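You operate a simulated robot arm through the tools that you are given. There is no shell and no other tool. Be economical: measure what you need, move in short steps, check, and stop when the job is done.

The job below is to be done with a simulated robot arm. You get a single attempt, and the scene is never put back.

TASK
Fetch the small notebook and set it on the sheets of paper.

Only the result counts: the job must be done as asked and must still hold three seconds after the hand-in. Knocking over, shifting, dropping, spilling or breaking anything else fails it.

THE ROBOT
A 7-joint arm with a two-finger parallel gripper, fixed in place. Base frame: the origin is at the foot of the arm, x ahead of it, y to its left, z up; the work surface is at about z = 0. Units: mm, rad, N and s.
With the tool pointing down near the work surface it reaches from about 240 to 620 mm from the base axis. Its first joint turns from -1.152 to 1.152 rad. Payload 2.6 kg.
The TCP is the grasp point between the finger pads, 30 mm short of the fingertips. In the tool frame z runs along the fingers and y along their closing line. The gripper opens to 94 mm. The fingers are 28 mm wide and 10 mm thick; the gripper's body (50 by 96 mm) begins 55 mm behind the TCP.
Orientation is told as [roll, pitch, yaw] about the base's x, y, z axes, in that order, counted from this pose: with the fingers straight down and closing along the base's y, the tool's x points along the base's -x, its y along +y and its z along -z.

THE INTERFACE
- The arm moves only by the tool step_arm. Its argument "moves" is one flat list of numbers, 7 for each row, row after row: the finger opening in mm, from 0 to 94, then the shift along the base's x, y, z in units of 20 mm (1.0 is 20 mm), then the turn, a rotation vector about the base's x, y, z in units of 5 degrees (1.0 is 5 degrees). In form: [grip, tx, ty, tz, rx, ry, rz, grip, tx, ty, tz, rx, ry, rz, ...]. A call has 1 to 12 rows; each row shifts and turns the commanded pose from where the row before left it. A call with a number of a shift or a turn outside -1 to 1 is refused whole. A row lasts 0.2 s, in which the tool goes at most 50 mm and 0.15 rad; a call with a longer step from one row to the next is refused whole, and so is a gripper value outside its range. Where a pose cannot be reached the arm comes as near as it can. A force on the tool above 40 N (or 10 N above the force at the start of the call, whichever is more), or a blocked arm, ends the call early, and 0.2 s more pass. Each finger travels about 72 mm/s and halts on what it meets, pressing with about 33 N; the grip force reading is that of the motor and also rises with nothing between the fingers. The clock runs only during rows and for 0.2 s after the last one: add rows that do not move to give the fingers time. It gives the time, the measured TCP pose, the force on the tool (base axes), the opening and the grip force at its end, in the units of the frame above (readings bear some noise), and new pictures: "views" is both (left out), scene, wrist or none.
- Cameras (640 x 400 px; columns grow to the right, rows downward): "scene" is fixed at [49.8, 473.1, 540.7]; the picture's right is [-0.37, -0.93, 0.00], its down [-0.73, 0.29, -0.62] and it looks along [0.58, -0.23, -0.79] (base axes); focal length 314 px, centre (320, 200). "wrist" rides on the gripper at [-37, 0, -58] in the tool frame; the picture's right is [0.00, -1.00, 0.00], its down [0.97, 0.00, -0.24] and it looks along [0.24, 0.00, 0.97] (tool axes); focal length 218 px, centre (320, 200).
- measure_at(camera, pixels): for up to 12 pixels [column, row] of the newest picture of that camera ("zoom" is the newest enlarged one), the place [x, y, z] in the base frame of the surface seen there, good to about 3 mm. No time passes.
- enlarge(camera, box): a new picture of the part [left, top, right, bottom] of that camera's present view, enlarged. No time passes.
- finish_job(): hands the job in; it is judged then, once.

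Keep the steps short. Do not move on a guess: measure, check each grasp and each placing, and mend mistakes. In all there are 60 turns and 120 pictures (those below and enlarged ones count). Leave the gripper open and the arm clear of the work at the hand-in unless told otherwise, and finish with a single line.

The tools are called after "Call:" by a JSON object that holds its "fn" and its "kwargs". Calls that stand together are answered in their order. step_arm: Moves the arm, as the interface text tells. Its arguments: {"type":"object","properties":{"moves":{"type":"array"},"views":{"type":"string","enum":["both","scene","wrist","none"]}},"required":["moves"]} The other tools are called the same way: measure_at (camera, pixels) gives the place of the surface under pixels of a picture; enlarge (camera, box) takes an enlarged picture of a part of a camera's view; finish_job () hands the job in.

At the start:

```text
time: 0.0
position: [358.8, 235.6, 197.4]
tool_rot: [0.0, 0.001, -0.001]
contact_force: [-0.8, -0.1, -0.7]
width: 94.1
finger_force: 0.2
```

scene: 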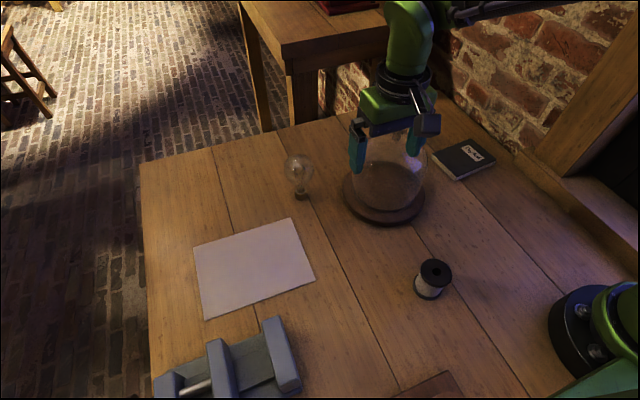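
wrist: 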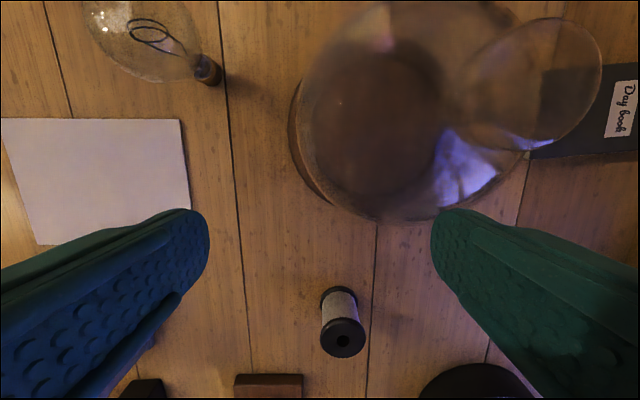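

I see the notebook near scene (465,158), the paper near (253,265), and a glass dome near (388,180) between them. I'll measure these first.

Call:
{"fn": "measure_at", "kwargs": {"camera": "scene", "pixels": [[433, 153], [468, 138], [495, 158], [457, 180], [465, 158], [194, 247], [291, 219], [314, 279], [205, 319], [253, 265], [345, 195], [425, 200]]}}

Call:
{"fn": "enlarge", "kwargs": {"camera": "scene", "box": [320, 80, 520, 240]}}

Call:
{"fn": "enlarge", "kwargs": {"camera": "scene", "box": [140, 140, 340, 340]}}

```text
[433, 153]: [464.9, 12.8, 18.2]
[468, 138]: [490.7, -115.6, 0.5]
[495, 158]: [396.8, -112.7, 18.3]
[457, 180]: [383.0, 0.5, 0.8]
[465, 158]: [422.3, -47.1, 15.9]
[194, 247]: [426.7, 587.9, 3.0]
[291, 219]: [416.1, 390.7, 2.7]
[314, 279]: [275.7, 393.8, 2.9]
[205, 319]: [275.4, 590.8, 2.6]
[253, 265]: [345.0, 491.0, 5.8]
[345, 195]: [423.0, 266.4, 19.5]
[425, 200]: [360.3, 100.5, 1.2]
```

```text
2.50 times, centred on (420, 160) of scene
```

zoom: 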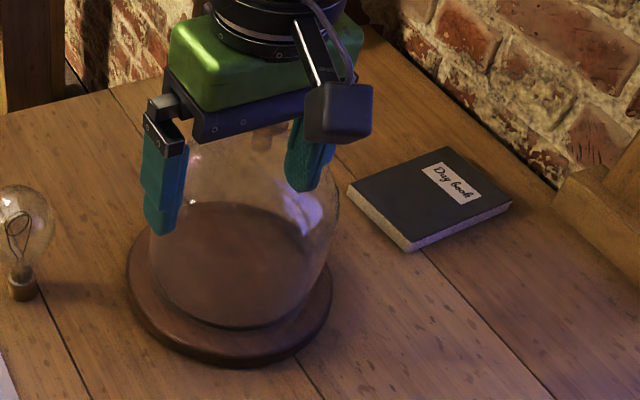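

```text
2.00 times, centred on (240, 240) of scene
```

zoom: 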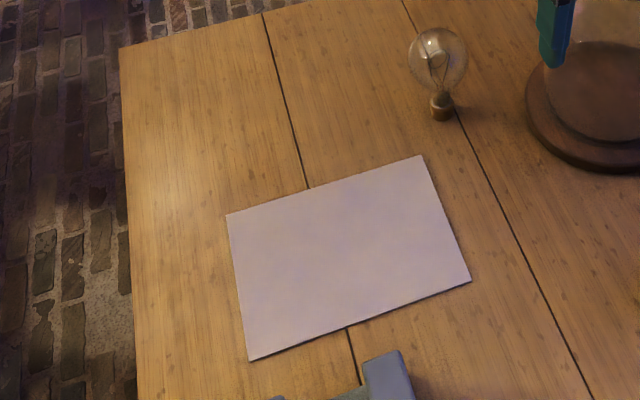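

Next I'll measure the notebook corners, the dome top and the bulb more precisely.

Call:
{"fn": "enlarge", "kwargs": {"camera": "scene", "box": [420, 120, 520, 190]}}

Call:
{"fn": "measure_at", "kwargs": {"camera": "scene", "pixels": [[435, 153], [467, 140], [493, 158], [458, 177], [450, 165], [478, 168], [400, 140], [388, 136], [410, 165], [299, 160], [301, 195], [365, 165]]}}

Call:
{"fn": "measure_at", "kwargs": {"camera": "wrist", "pixels": [[530, 75], [440, 215], [370, 60], [500, 10], [570, 40], [300, 130], [470, 170], [530, 150], [590, 75], [340, 150], [430, 100], [600, 60]]}}

```text
5.71 times, centred on (470, 155) of scene
```

zoom: 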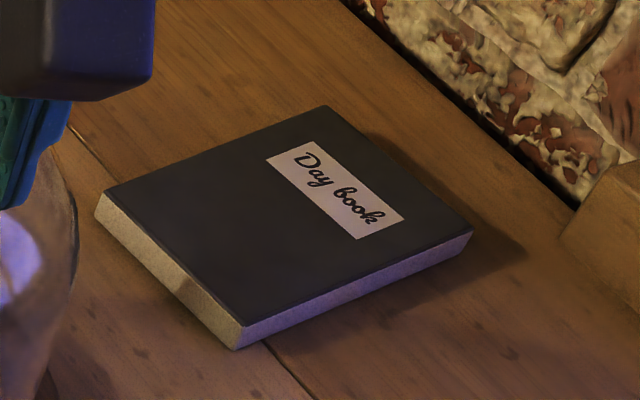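

```text
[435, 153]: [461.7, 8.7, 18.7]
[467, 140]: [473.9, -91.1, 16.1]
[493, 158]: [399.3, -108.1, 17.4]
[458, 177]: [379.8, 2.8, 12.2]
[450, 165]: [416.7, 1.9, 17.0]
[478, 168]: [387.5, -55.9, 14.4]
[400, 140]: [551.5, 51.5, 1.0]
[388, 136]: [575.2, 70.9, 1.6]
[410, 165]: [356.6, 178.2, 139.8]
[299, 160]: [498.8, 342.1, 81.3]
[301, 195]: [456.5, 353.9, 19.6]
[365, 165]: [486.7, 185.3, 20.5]
```

```text
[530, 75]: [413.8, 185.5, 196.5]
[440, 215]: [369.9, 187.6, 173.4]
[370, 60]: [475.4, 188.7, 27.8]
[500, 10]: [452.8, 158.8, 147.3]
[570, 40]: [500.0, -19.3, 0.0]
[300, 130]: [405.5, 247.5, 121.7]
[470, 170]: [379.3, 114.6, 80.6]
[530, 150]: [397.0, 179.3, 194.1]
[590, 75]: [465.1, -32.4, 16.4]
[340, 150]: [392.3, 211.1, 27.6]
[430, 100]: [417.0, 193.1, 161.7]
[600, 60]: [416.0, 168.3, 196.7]
```

Call:
{"fn": "measure_at", "kwargs": {"camera": "zoom", "pixels": [[108, 190], [325, 108], [470, 234], [243, 322], [240, 345], [98, 215], [470, 250], [290, 210], [172, 257], [355, 278], [216, 150], [398, 172]]}}

```text
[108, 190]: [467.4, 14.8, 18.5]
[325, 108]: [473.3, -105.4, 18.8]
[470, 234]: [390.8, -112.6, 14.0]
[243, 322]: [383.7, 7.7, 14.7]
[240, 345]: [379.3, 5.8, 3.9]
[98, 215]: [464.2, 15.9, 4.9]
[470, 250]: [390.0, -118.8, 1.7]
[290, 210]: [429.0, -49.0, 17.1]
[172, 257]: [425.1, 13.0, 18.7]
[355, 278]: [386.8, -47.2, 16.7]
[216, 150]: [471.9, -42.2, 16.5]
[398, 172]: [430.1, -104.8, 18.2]
```

The notebook is about 84 × 120 × 17 mm, centred near (428,-49) and turned about 3°. The paper spans x 276–421, y 391–589. I'll rise well clear of the dome first, then begin travelling and turning toward the notebook.

Call:
{"fn": "step_arm", "kwargs": {"moves": [94, 0, 0, 1, 0, 0, 0, 94, 0, 0, 1, 0, 0, 0, 94, 0, 0, 1, 0, 0, 0, 94, 0, 0, 1, 0, 0, 0, 94, 0, 0, 1, 0, 0, 0, 94, 0, -1, 0, 0, 0, 1, 94, 0, -1, 0, 0, 0, 1, 94, 0, -1, 0, 0, 0, 1, 94, 0, -1, 0, 0, 0, 1, 94, 0, -1, 0, 0, 0, 1, 94, 0, -1, 0, 0, 0, 1], "views": "scene"}}

```text
time: 2.4
position: [359.9, 112.8, 299.7]
tool_rot: [0.0, -0.001, 0.526]
contact_force: [0.2, -0.6, -0.6]
width: 94.3
finger_force: 0.1
```

scene: 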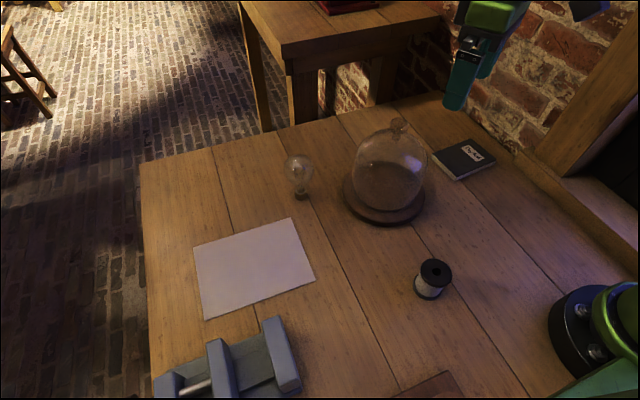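

The lift was clean: the dome is undisturbed and its knob is visible at (398,125). I'll continue toward the notebook and keep turning.

Call:
{"fn": "step_arm", "kwargs": {"moves": [94, 0.3, -1, 0, 0, 0, 1, 94, 0.3, -1, 0, 0, 0, 1, 94, 0.3, -1, 0, 0, 0, 1, 94, 0.3, -1, 0, 0, 0, 1, 94, 0.3, -1, 0, 0, 0, 1, 94, 0.3, -1, 0, 0, 0, 1, 94, 0.3, -1, 0, 0, 0, 1, 94, 0.3, -1, 0, 0, 0, 1, 94, 0.3, 0, 0, 0, 0, 1, 94, 0.3, 0, 0, 0, 0, 1, 94, 0.4, 0, 0, 0, 0, 1, 94, 0, 0, 0, 0, 0, 1], "views": "wrist"}}

Call:
{"fn": "measure_at", "kwargs": {"camera": "scene", "pixels": [[398, 120], [398, 125], [403, 122], [395, 140]]}}

```text
time: 5.0
position: [429.3, -44.4, 297.4]
tool_rot: [-0.003, 0.001, 1.573]
contact_force: [0.8, -0.3, 0.3]
width: 93.8
finger_force: 0.0
```

wrist: 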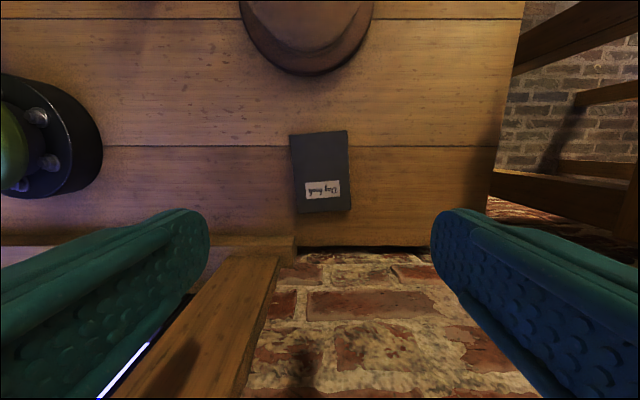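

```text
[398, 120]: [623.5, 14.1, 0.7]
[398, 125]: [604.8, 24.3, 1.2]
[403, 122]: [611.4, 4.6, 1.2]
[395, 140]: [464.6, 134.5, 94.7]
```

I'm above the notebook. I'll measure its edges and the wooden frame by the wall (wrist (250,300)) for clearance.

Call:
{"fn": "enlarge", "kwargs": {"camera": "wrist", "box": [260, 110, 380, 230]}}

Call:
{"fn": "measure_at", "kwargs": {"camera": "wrist", "pixels": [[291, 137], [346, 132], [349, 209], [297, 212], [294, 175], [347, 170], [320, 175], [275, 260], [240, 270], [230, 330], [200, 240], [285, 240]]}}

```text
3.33 times, centred on (320, 170) of wrist
```

zoom: 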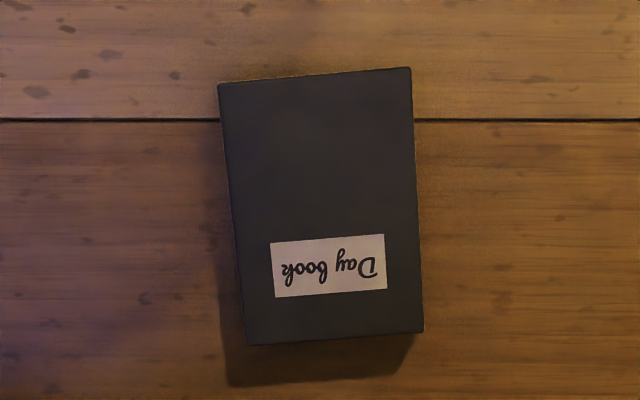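

```text
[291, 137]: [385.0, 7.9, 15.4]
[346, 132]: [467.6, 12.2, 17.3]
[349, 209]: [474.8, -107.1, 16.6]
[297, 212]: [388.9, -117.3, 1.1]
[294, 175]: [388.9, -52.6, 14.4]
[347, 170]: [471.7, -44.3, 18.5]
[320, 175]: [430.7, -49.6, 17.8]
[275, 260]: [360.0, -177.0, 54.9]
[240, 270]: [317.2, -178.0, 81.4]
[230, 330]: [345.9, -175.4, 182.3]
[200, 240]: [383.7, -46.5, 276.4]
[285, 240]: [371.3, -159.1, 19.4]
```

The book centre is (429.5,-49) with a turn of about 3°, and the wall frame stays clear at y ≈ -175. I'll align and descend to about z=97, then check.

Call:
{"fn": "step_arm", "kwargs": {"moves": [94, 0, -0.2, -1, 0, 0, 0.6, 94, 0, 0, -1, 0, 0, 0, 94, 0, 0, -1, 0, 0, 0, 94, 0, 0, -1, 0, 0, 0, 94, 0, 0, -1, 0, 0, 0, 94, 0, 0, -1, 0, 0, 0, 94, 0, 0, -1, 0, 0, 0, 94, 0, 0, -1, 0, 0, 0, 94, 0, 0, -1, 0, 0, 0, 94, 0, 0, -1, 0, 0, 0, 94, 0, 0, 0, 0, 0, 0], "views": "both"}}

```text
time: 7.4
position: [426.9, -50.1, 95.4]
tool_rot: [0.0, 0.001, 1.62]
contact_force: [-1.0, -0.2, 0.4]
width: 94.0
finger_force: 0.1
```

scene: 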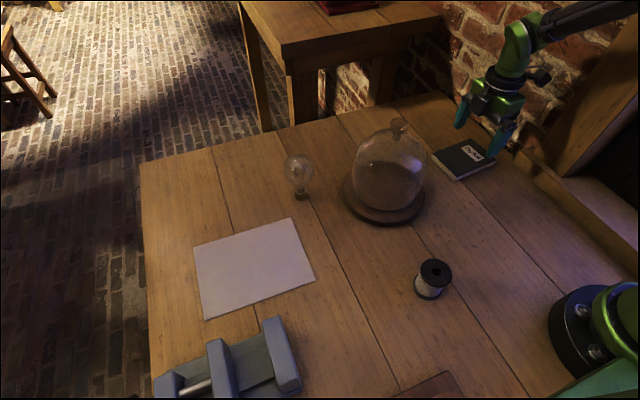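
wrist: 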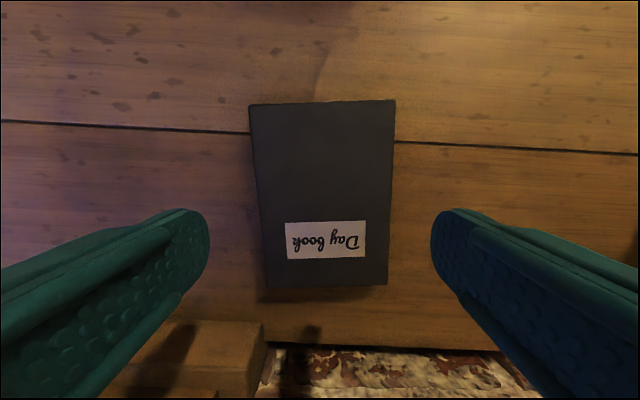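

Aligned to the eye. I'll measure the book's left and right edges for the final centring.

Call:
{"fn": "measure_at", "kwargs": {"camera": "wrist", "pixels": [[254, 115], [392, 115], [259, 170], [390, 170], [263, 220], [388, 220], [267, 260], [386, 260], [320, 106], [325, 282]]}}

```text
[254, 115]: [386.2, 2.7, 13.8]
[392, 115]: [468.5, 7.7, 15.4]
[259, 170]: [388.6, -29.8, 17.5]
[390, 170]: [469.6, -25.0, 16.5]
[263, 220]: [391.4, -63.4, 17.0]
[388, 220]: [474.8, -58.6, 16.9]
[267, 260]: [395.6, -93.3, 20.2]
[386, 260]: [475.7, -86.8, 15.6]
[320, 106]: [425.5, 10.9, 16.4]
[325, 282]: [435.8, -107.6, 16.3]
```

The book centre is about 3.5 mm further in +x, and about 1.8° more turn is needed. I'll correct that and lower until the tips are just above the book, then look again.

Call:
{"fn": "step_arm", "kwargs": {"moves": [94, 0.18, 0, -0.5, 0, 0, 0.35, 94, 0, 0, -0.75, 0, 0, 0, 94, 0, 0, -0.7, 0, 0, 0, 94, 0, 0, 0, 0, 0, 0], "views": "both"}}

Call:
{"fn": "enlarge", "kwargs": {"camera": "scene", "box": [420, 100, 540, 190]}}

```text
time: 8.4
position: [430.0, -49.8, 58.4]
tool_rot: [-0.001, -0.001, 1.653]
contact_force: [-0.5, 0.4, -0.5]
width: 94.1
finger_force: 0.0
```

scene: 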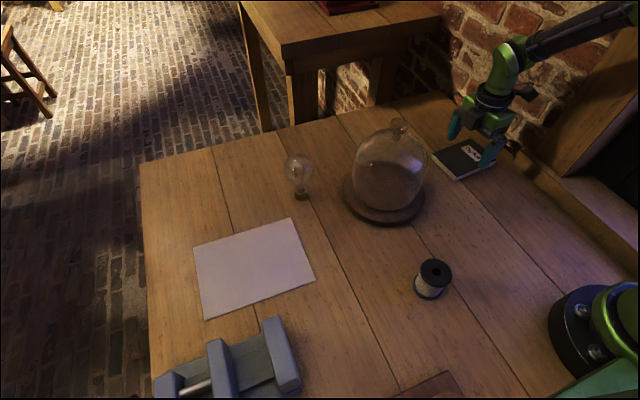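
wrist: 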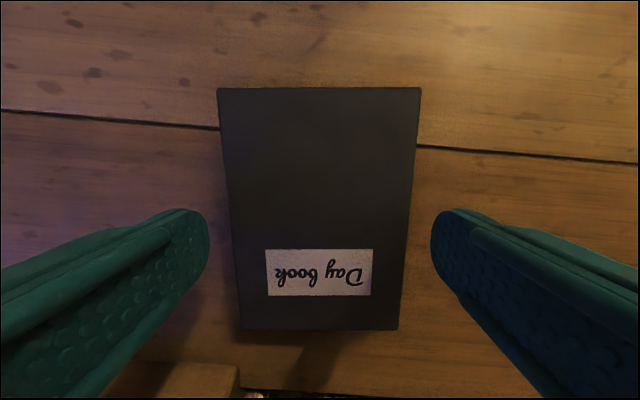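

```text
4.44 times, centred on (480, 145) of scene
```

zoom: 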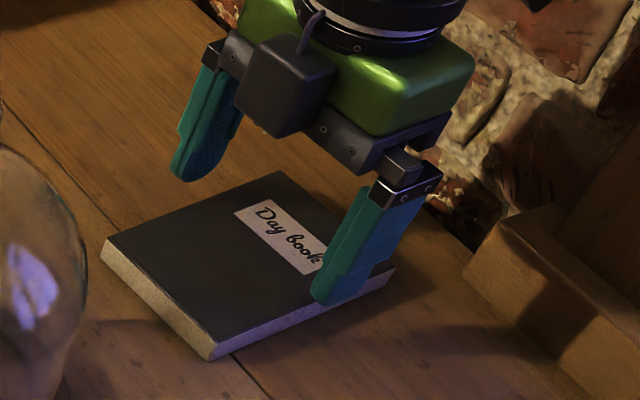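

Centred: book mid column is 319–320 at both top and bottom. Lowering to z≈34 in small steps, then closing.

Call:
{"fn": "step_arm", "kwargs": {"moves": [94, 0, 0, -0.4, 0, 0, 0, 94, 0, 0, -0.4, 0, 0, 0, 94, 0, 0, -0.4, 0, 0, 0, 94, 0, 0, 0, 0, 0, 0], "views": "wrist"}}

Call:
{"fn": "enlarge", "kwargs": {"camera": "scene", "box": [420, 100, 540, 190]}}

```text
time: 9.4
position: [429.2, -49.0, 34.2]
tool_rot: [0.0, 0.0, 1.653]
contact_force: [-0.3, 0.5, 0.2]
width: 93.8
finger_force: 0.1
```

wrist: 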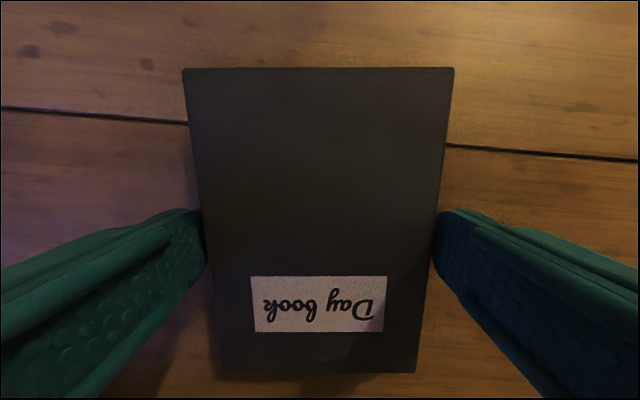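

```text
4.44 times, centred on (480, 145) of scene
```

zoom: 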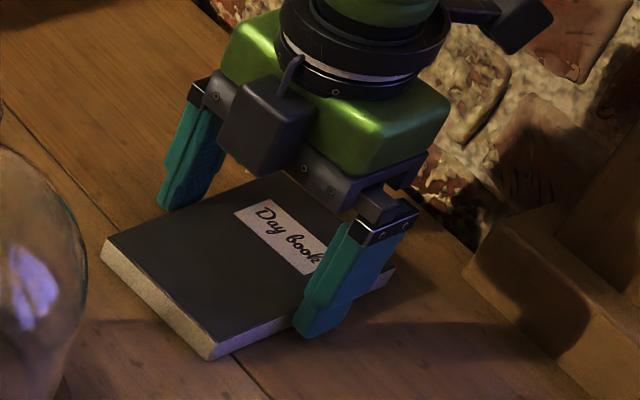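

The fingers straddle the book with no contact force. Closing now.

Call:
{"fn": "step_arm", "kwargs": {"moves": [80, 0, 0, 0, 0, 0, 0, 70, 0, 0, 0, 0, 0, 0, 70, 0, 0, 0, 0, 0, 0, 70, 0, 0, 0, 0, 0, 0], "views": "wrist"}}

```text
time: 10.4
position: [430.9, -49.6, 35.5]
tool_rot: [0.001, -0.001, 1.654]
contact_force: [0.3, 0.0, 0.5]
width: 87.2
finger_force: 33.0
```

wrist: 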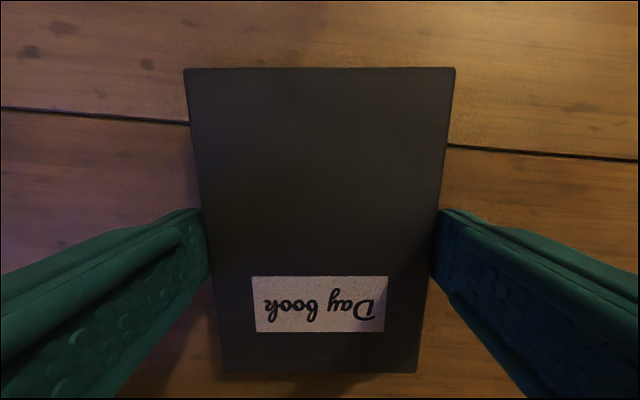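

Gripped: width 87 mm at 33 N. A short lift to verify the hold.

Call:
{"fn": "step_arm", "kwargs": {"moves": [70, 0, 0, 0.25, 0, 0, 0, 70, 0, 0, 0.5, 0, 0, 0, 70, 0, 0, 0.75, 0, 0, 0, 70, 0, 0, 0.5, 0, 0, 0, 70, 0, 0, 0, 0, 0, 0], "views": "both"}}

Call:
{"fn": "enlarge", "kwargs": {"camera": "scene", "box": [420, 80, 540, 190]}}

```text
time: 11.6
position: [430.7, -49.0, 72.6]
tool_rot: [0.0, 0.002, 1.652]
contact_force: [0.7, -0.8, -1.1]
width: 87.3
finger_force: 32.8
```

scene: 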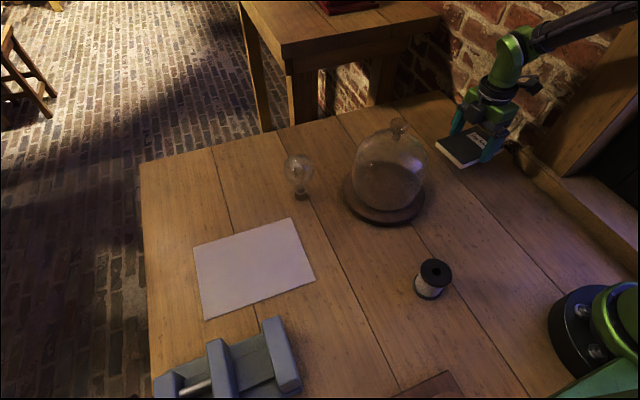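
wrist: 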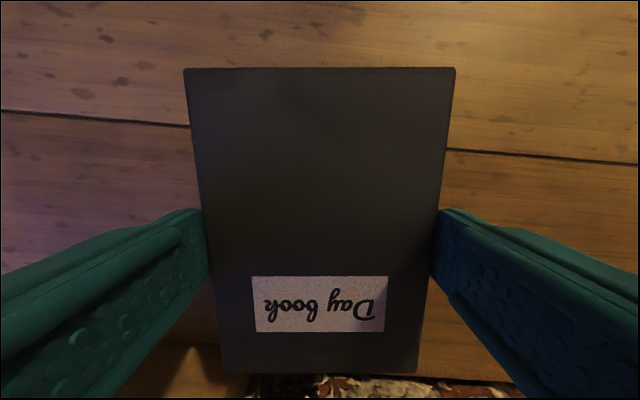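

```text
3.64 times, centred on (480, 135) of scene
```

zoom: 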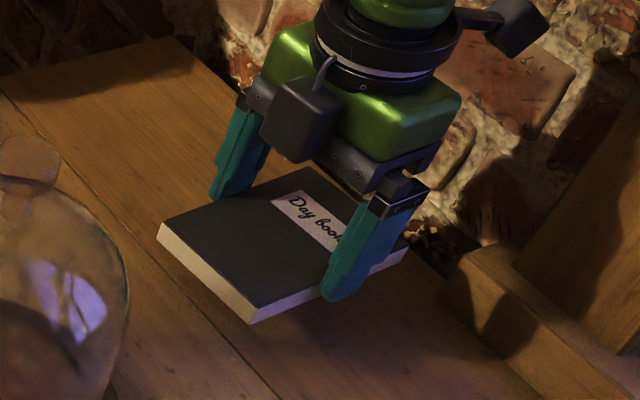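

The book is held firmly and level. Raising to travel height, well above the dome knob (~200 mm).

Call:
{"fn": "step_arm", "kwargs": {"moves": [70, 0, 0, 0.7, 0, 0, 0, 70, 0, 0, 1, 0, 0, 0, 70, 0, 0, 1, 0, 0, 0, 70, 0, 0, 1, 0, 0, 0, 70, 0, 0, 1, 0, 0, 0, 70, 0, 0, 1, 0, 0, 0, 70, 0, 0, 1, 0, 0, 0, 70, 0, 0, 1, 0, 0, 0, 70, 0, 0, 1, 0, 0, 0, 70, 0, 0, 1, 0, 0, 0, 70, 0, 0, 1, 0, 0, 0, 70, 0, 0, 1, 0, 0, 0], "views": "scene"}}

```text
time: 14.2
position: [430.4, -49.1, 308.2]
tool_rot: [0.001, 0.001, 1.653]
contact_force: [0.3, 0.2, -1.3]
width: 87.4
finger_force: 32.7
```

scene: 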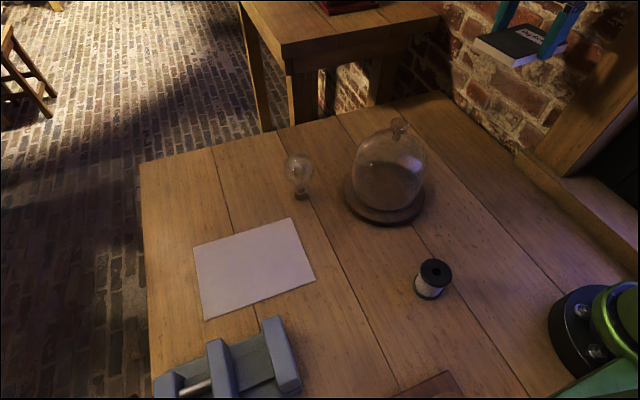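

Now carrying at z≈308 toward the paper, drawing x in to about 349 and squaring the yaw to the paper.

Call:
{"fn": "step_arm", "kwargs": {"moves": [70, -0.33, 0.7, 0, 0, 0, 0, 70, -0.33, 1, 0, 0, 0, 0, 70, -0.34, 1, 0, 0, 0, -0.2, 70, -0.34, 1, 0, 0, 0, -0.2, 70, -0.34, 1, 0, 0, 0, -0.2, 70, -0.34, 1, 0, 0, 0, -0.2, 70, -0.34, 1, 0, 0, 0, -0.2, 70, -0.34, 1, 0, 0, 0, 0, 70, -0.34, 1, 0, 0, 0, 0, 70, -0.34, 1, 0, 0, 0, 0, 70, -0.34, 1, 0, 0, 0, 0, 70, -0.34, 1, 0, 0, 0, 0], "views": "scene"}}

```text
time: 16.8
position: [348.6, 183.5, 307.3]
tool_rot: [0.0, 0.001, 1.565]
contact_force: [0.1, -0.1, -1.4]
width: 87.4
finger_force: 32.5
```

scene: 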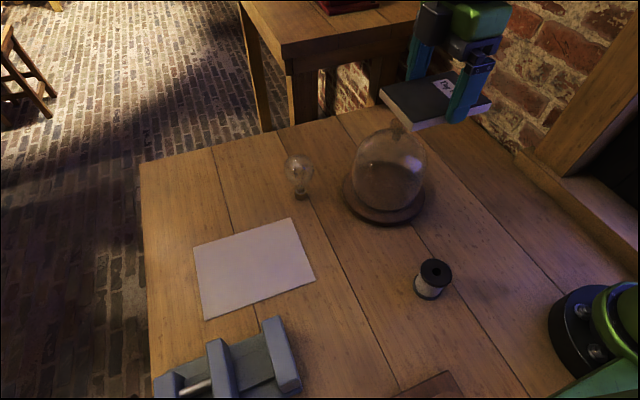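

Hold is unchanged. Continuing in +y, starting to descend once past the dome.

Call:
{"fn": "step_arm", "kwargs": {"moves": [70, 0, 1, 0, 0, 0, 0, 70, 0, 1, 0, 0, 0, 0, 70, 0, 1, 0, 0, 0, 0, 70, 0, 1, 0, 0, 0, 0, 70, 0, 1, 0, 0, 0, 0, 70, 0, 1, 0, 0, 0, 0, 70, 0, 1, 0, 0, 0, 0, 70, 0, 1, -0.5, 0, 0, 0, 70, 0, 1, -1, 0, 0, 0, 70, 0, 1, -1, 0, 0, 0, 70, 0, 1, -1, 0, 0, 0, 70, 0, 1, -1, 0, 0, 0], "views": "both"}}

```text
time: 19.4
position: [351.7, 425.2, 219.6]
tool_rot: [0.002, 0.001, 1.564]
contact_force: [0.8, 0.2, -1.4]
width: 87.0
finger_force: 33.2
```

scene: 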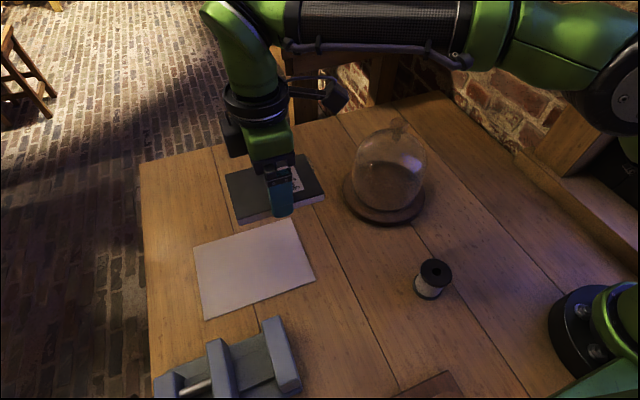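
wrist: 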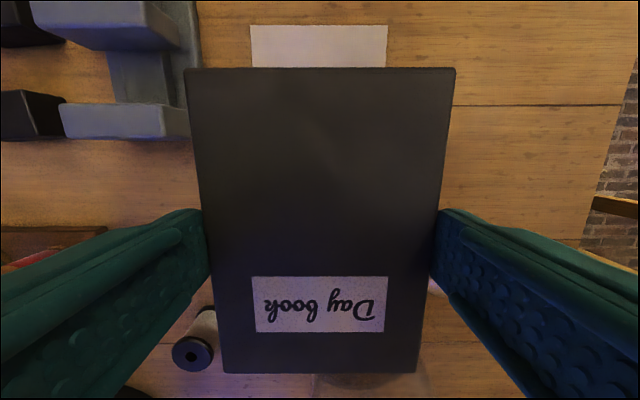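

The vise's near edge is at wrist (185,30)/(190,120); I'll measure its clearance and the paper's end.

Call:
{"fn": "measure_at", "kwargs": {"camera": "scene", "pixels": [[265, 322], [280, 318], [293, 350], [300, 385], [210, 345], [222, 342], [265, 345], [194, 247], [291, 219], [314, 279], [205, 319], [300, 188]]}}

Call:
{"fn": "measure_at", "kwargs": {"camera": "wrist", "pixels": [[250, 26], [386, 26], [320, 27], [189, 120], [178, 30], [253, 60], [386, 60], [140, 140]]}}

```text
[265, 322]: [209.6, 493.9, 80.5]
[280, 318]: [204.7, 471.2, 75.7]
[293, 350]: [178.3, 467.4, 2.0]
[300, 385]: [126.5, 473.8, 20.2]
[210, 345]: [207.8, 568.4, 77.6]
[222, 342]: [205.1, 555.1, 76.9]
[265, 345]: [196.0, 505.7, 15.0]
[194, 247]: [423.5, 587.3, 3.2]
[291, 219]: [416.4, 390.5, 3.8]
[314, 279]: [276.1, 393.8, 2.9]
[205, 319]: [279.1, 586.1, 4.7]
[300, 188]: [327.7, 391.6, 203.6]
```

```text
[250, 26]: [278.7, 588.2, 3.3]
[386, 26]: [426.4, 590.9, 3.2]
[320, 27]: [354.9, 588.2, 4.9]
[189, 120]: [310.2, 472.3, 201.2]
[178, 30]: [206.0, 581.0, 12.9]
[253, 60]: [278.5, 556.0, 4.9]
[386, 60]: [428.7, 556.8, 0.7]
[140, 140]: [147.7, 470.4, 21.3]
```

The vise ends at x≈210, so clearance is ample. The paper centre is (351,490). I'll move y to about 482 and lower to about z=60.

Call:
{"fn": "step_arm", "kwargs": {"moves": [70, 0, 1, 0, 0, 0, 0, 70, 0, 1, -0.5, 0, 0, 0, 70, 0, 0.85, -1, 0, 0, 0, 70, 0, 0, -1, 0, 0, 0, 70, 0, 0, -1, 0, 0, 0, 70, 0, 0, -1, 0, 0, 0, 70, 0, 0, -1, 0, 0, 0, 70, 0, 0, -1, 0, 0, 0, 70, 0, 0, -1, 0, 0, 0, 70, 0, 0, -0.5, 0, 0, 0, 70, 0, 0, 0, 0, 0, 0], "views": "both"}}

```text
time: 21.8
position: [349.9, 480.1, 57.5]
tool_rot: [0.0, -0.001, 1.566]
contact_force: [-0.9, 0.7, -2.1]
width: 87.2
finger_force: 33.4
```

scene: 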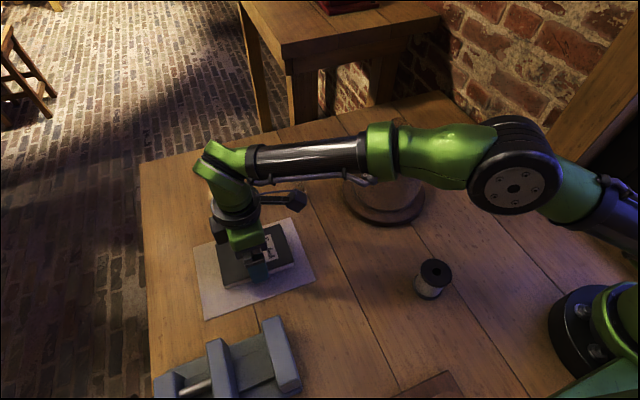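
wrist: 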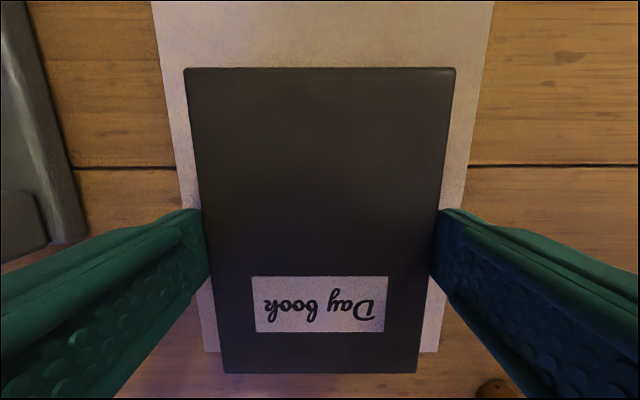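

The book sits over the paper with margins on all sides (in the wrist view). Lowering gently to just touching.

Call:
{"fn": "step_arm", "kwargs": {"moves": [70, 0, 0, -0.3, 0, 0, 0, 70, 0, 0, -0.3, 0, 0, 0, 70, 0, 0, -0.2, 0, 0, 0, 70, 0, 0, -0.1, 0, 0, 0, 70, 0, 0, 0, 0, 0, 0], "views": "both"}}

Call:
{"fn": "enlarge", "kwargs": {"camera": "scene", "box": [180, 190, 340, 330]}}

```text
time: 23.0
position: [350.1, 481.0, 39.3]
tool_rot: [0.0, -0.002, 1.566]
contact_force: [0.7, 0.2, -1.2]
width: 87.1
finger_force: 33.5
```

scene: 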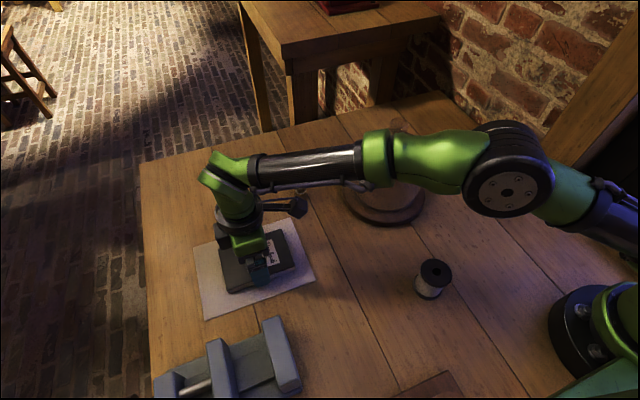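
wrist: 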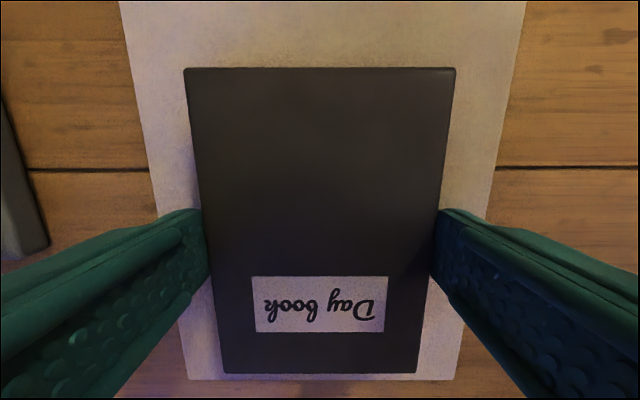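

```text
2.86 times, centred on (260, 260) of scene
```

zoom: 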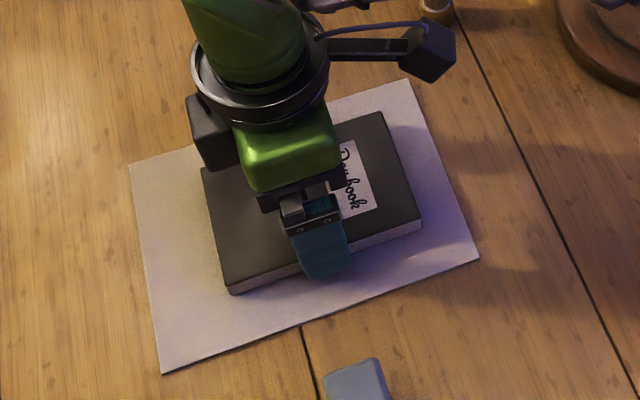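

No contact yet (force −1.2 N). Lowering about 1 mm at a time until it seats.

Call:
{"fn": "step_arm", "kwargs": {"moves": [70, 0, 0, -0.05, 0, 0, 0, 70, 0, 0, -0.05, 0, 0, 0, 70, 0, 0, 0, 0, 0, 0], "views": "none"}}

```text
time: 23.8
position: [349.5, 481.2, 38.4]
tool_rot: [0.0, -0.001, 1.566]
contact_force: [0.0, 0.0, -1.7]
width: 87.3
finger_force: 33.4
```

Call:
{"fn": "step_arm", "kwargs": {"moves": [70, 0, 0, -0.05, 0, 0, 0, 70, 0, 0, 0, 0, 0, 0], "views": "none"}}

```text
time: 24.4
position: [348.7, 481.2, 37.6]
tool_rot: [0.002, -0.001, 1.565]
contact_force: [0.8, 0.9, -0.7]
width: 87.2
finger_force: 32.6
```

Call:
{"fn": "step_arm", "kwargs": {"moves": [70, 0, 0, -0.05, 0, 0, 0, 70, 0, 0, 0, 0, 0, 0], "views": "none"}}

```text
time: 25.0
position: [349.7, 481.5, 37.4]
tool_rot: [-0.001, -0.001, 1.566]
contact_force: [0.4, 0.8, -0.6]
width: 87.5
finger_force: 33.0
```

Call:
{"fn": "step_arm", "kwargs": {"moves": [70, 0, 0, -0.05, 0, 0, 0, 70, 0, 0, 0, 0, 0, 0], "views": "none"}}

```text
time: 25.6
position: [350.8, 481.8, 37.9]
tool_rot: [-0.002, -0.001, 1.565]
contact_force: [-0.3, -1.9, 8.2]
width: 87.1
finger_force: 33.0
```

Contact: 8 N upward, so the book is on the paper. I'll back off the press by 1 mm and open.

Call:
{"fn": "step_arm", "kwargs": {"moves": [70, 0, 0, 0.05, 0, 0, 0, 88, 0, 0, 0, 0, 0, 0, 94, 0, 0, 0, 0, 0, 0, 94, 0, 0, 0, 0, 0, 0, 94, 0, 0, 0, 0, 0, 0], "views": "wrist"}}

```text
time: 26.8
position: [349.2, 482.5, 35.9]
tool_rot: [-0.002, -0.001, 1.565]
contact_force: [0.6, -0.4, 0.0]
width: 93.8
finger_force: 0.0
```

wrist: 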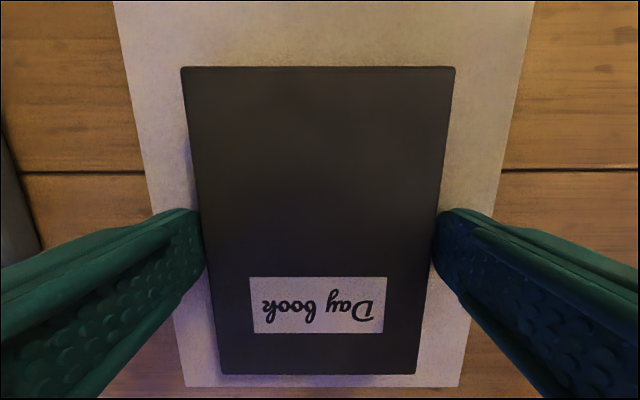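

Released with no force. Rising straight up, slowly at first.

Call:
{"fn": "step_arm", "kwargs": {"moves": [94, 0, 0, 0.2, 0, 0, 0, 94, 0, 0, 0.3, 0, 0, 0, 94, 0, 0, 0.5, 0, 0, 0, 94, 0, 0, 0.7, 0, 0, 0, 94, 0, 0, 1, 0, 0, 0, 94, 0, 0, 1, 0, 0, 0, 94, 0, 0, 1, 0, 0, 0, 94, 0, 0, 1, 0, 0, 0, 94, 0, 0, 1, 0, 0, 0, 94, 0, 0, 1, 0, 0, 0, 94, 0, 0, 1, 0, 0, 0, 94, 0, 0, 0, 0, 0, 0], "views": "both"}}

Call:
{"fn": "enlarge", "kwargs": {"camera": "scene", "box": [140, 130, 460, 330]}}

```text
time: 29.4
position: [341.0, 481.8, 213.7]
tool_rot: [-0.001, -0.001, 1.567]
contact_force: [-0.4, 0.6, 0.0]
width: 94.3
finger_force: 0.0
out of reach, approached as far as the arm can: row 11
```

scene: 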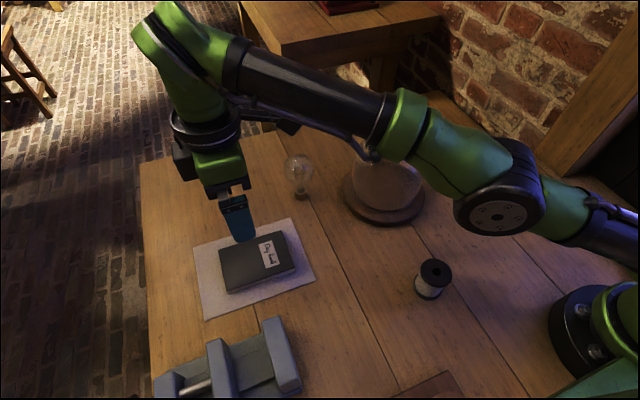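
wrist: 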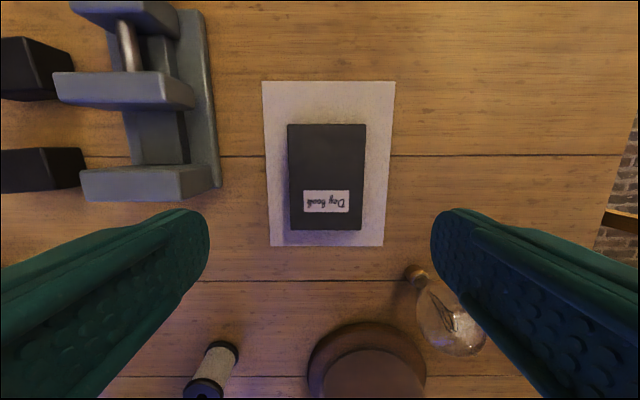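

```text
2.00 times, centred on (300, 230) of scene
```

zoom: 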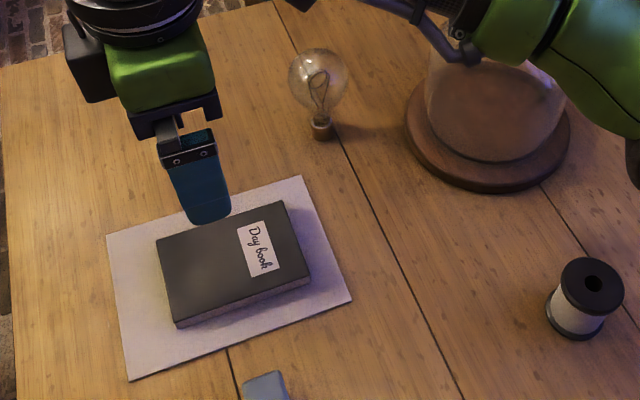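

The notebook lies flat and wholly within the paper. The bulb, dome, spool and vise are where they were, and the gripper is open and clear. Handing in.

Call:
{"fn": "finish_job", "kwargs": {}}

```text
The job is handed in.
```

The notebook is lying flat on the sheets of paper, nothing else looks moved in the last pictures, and the job is handed in.
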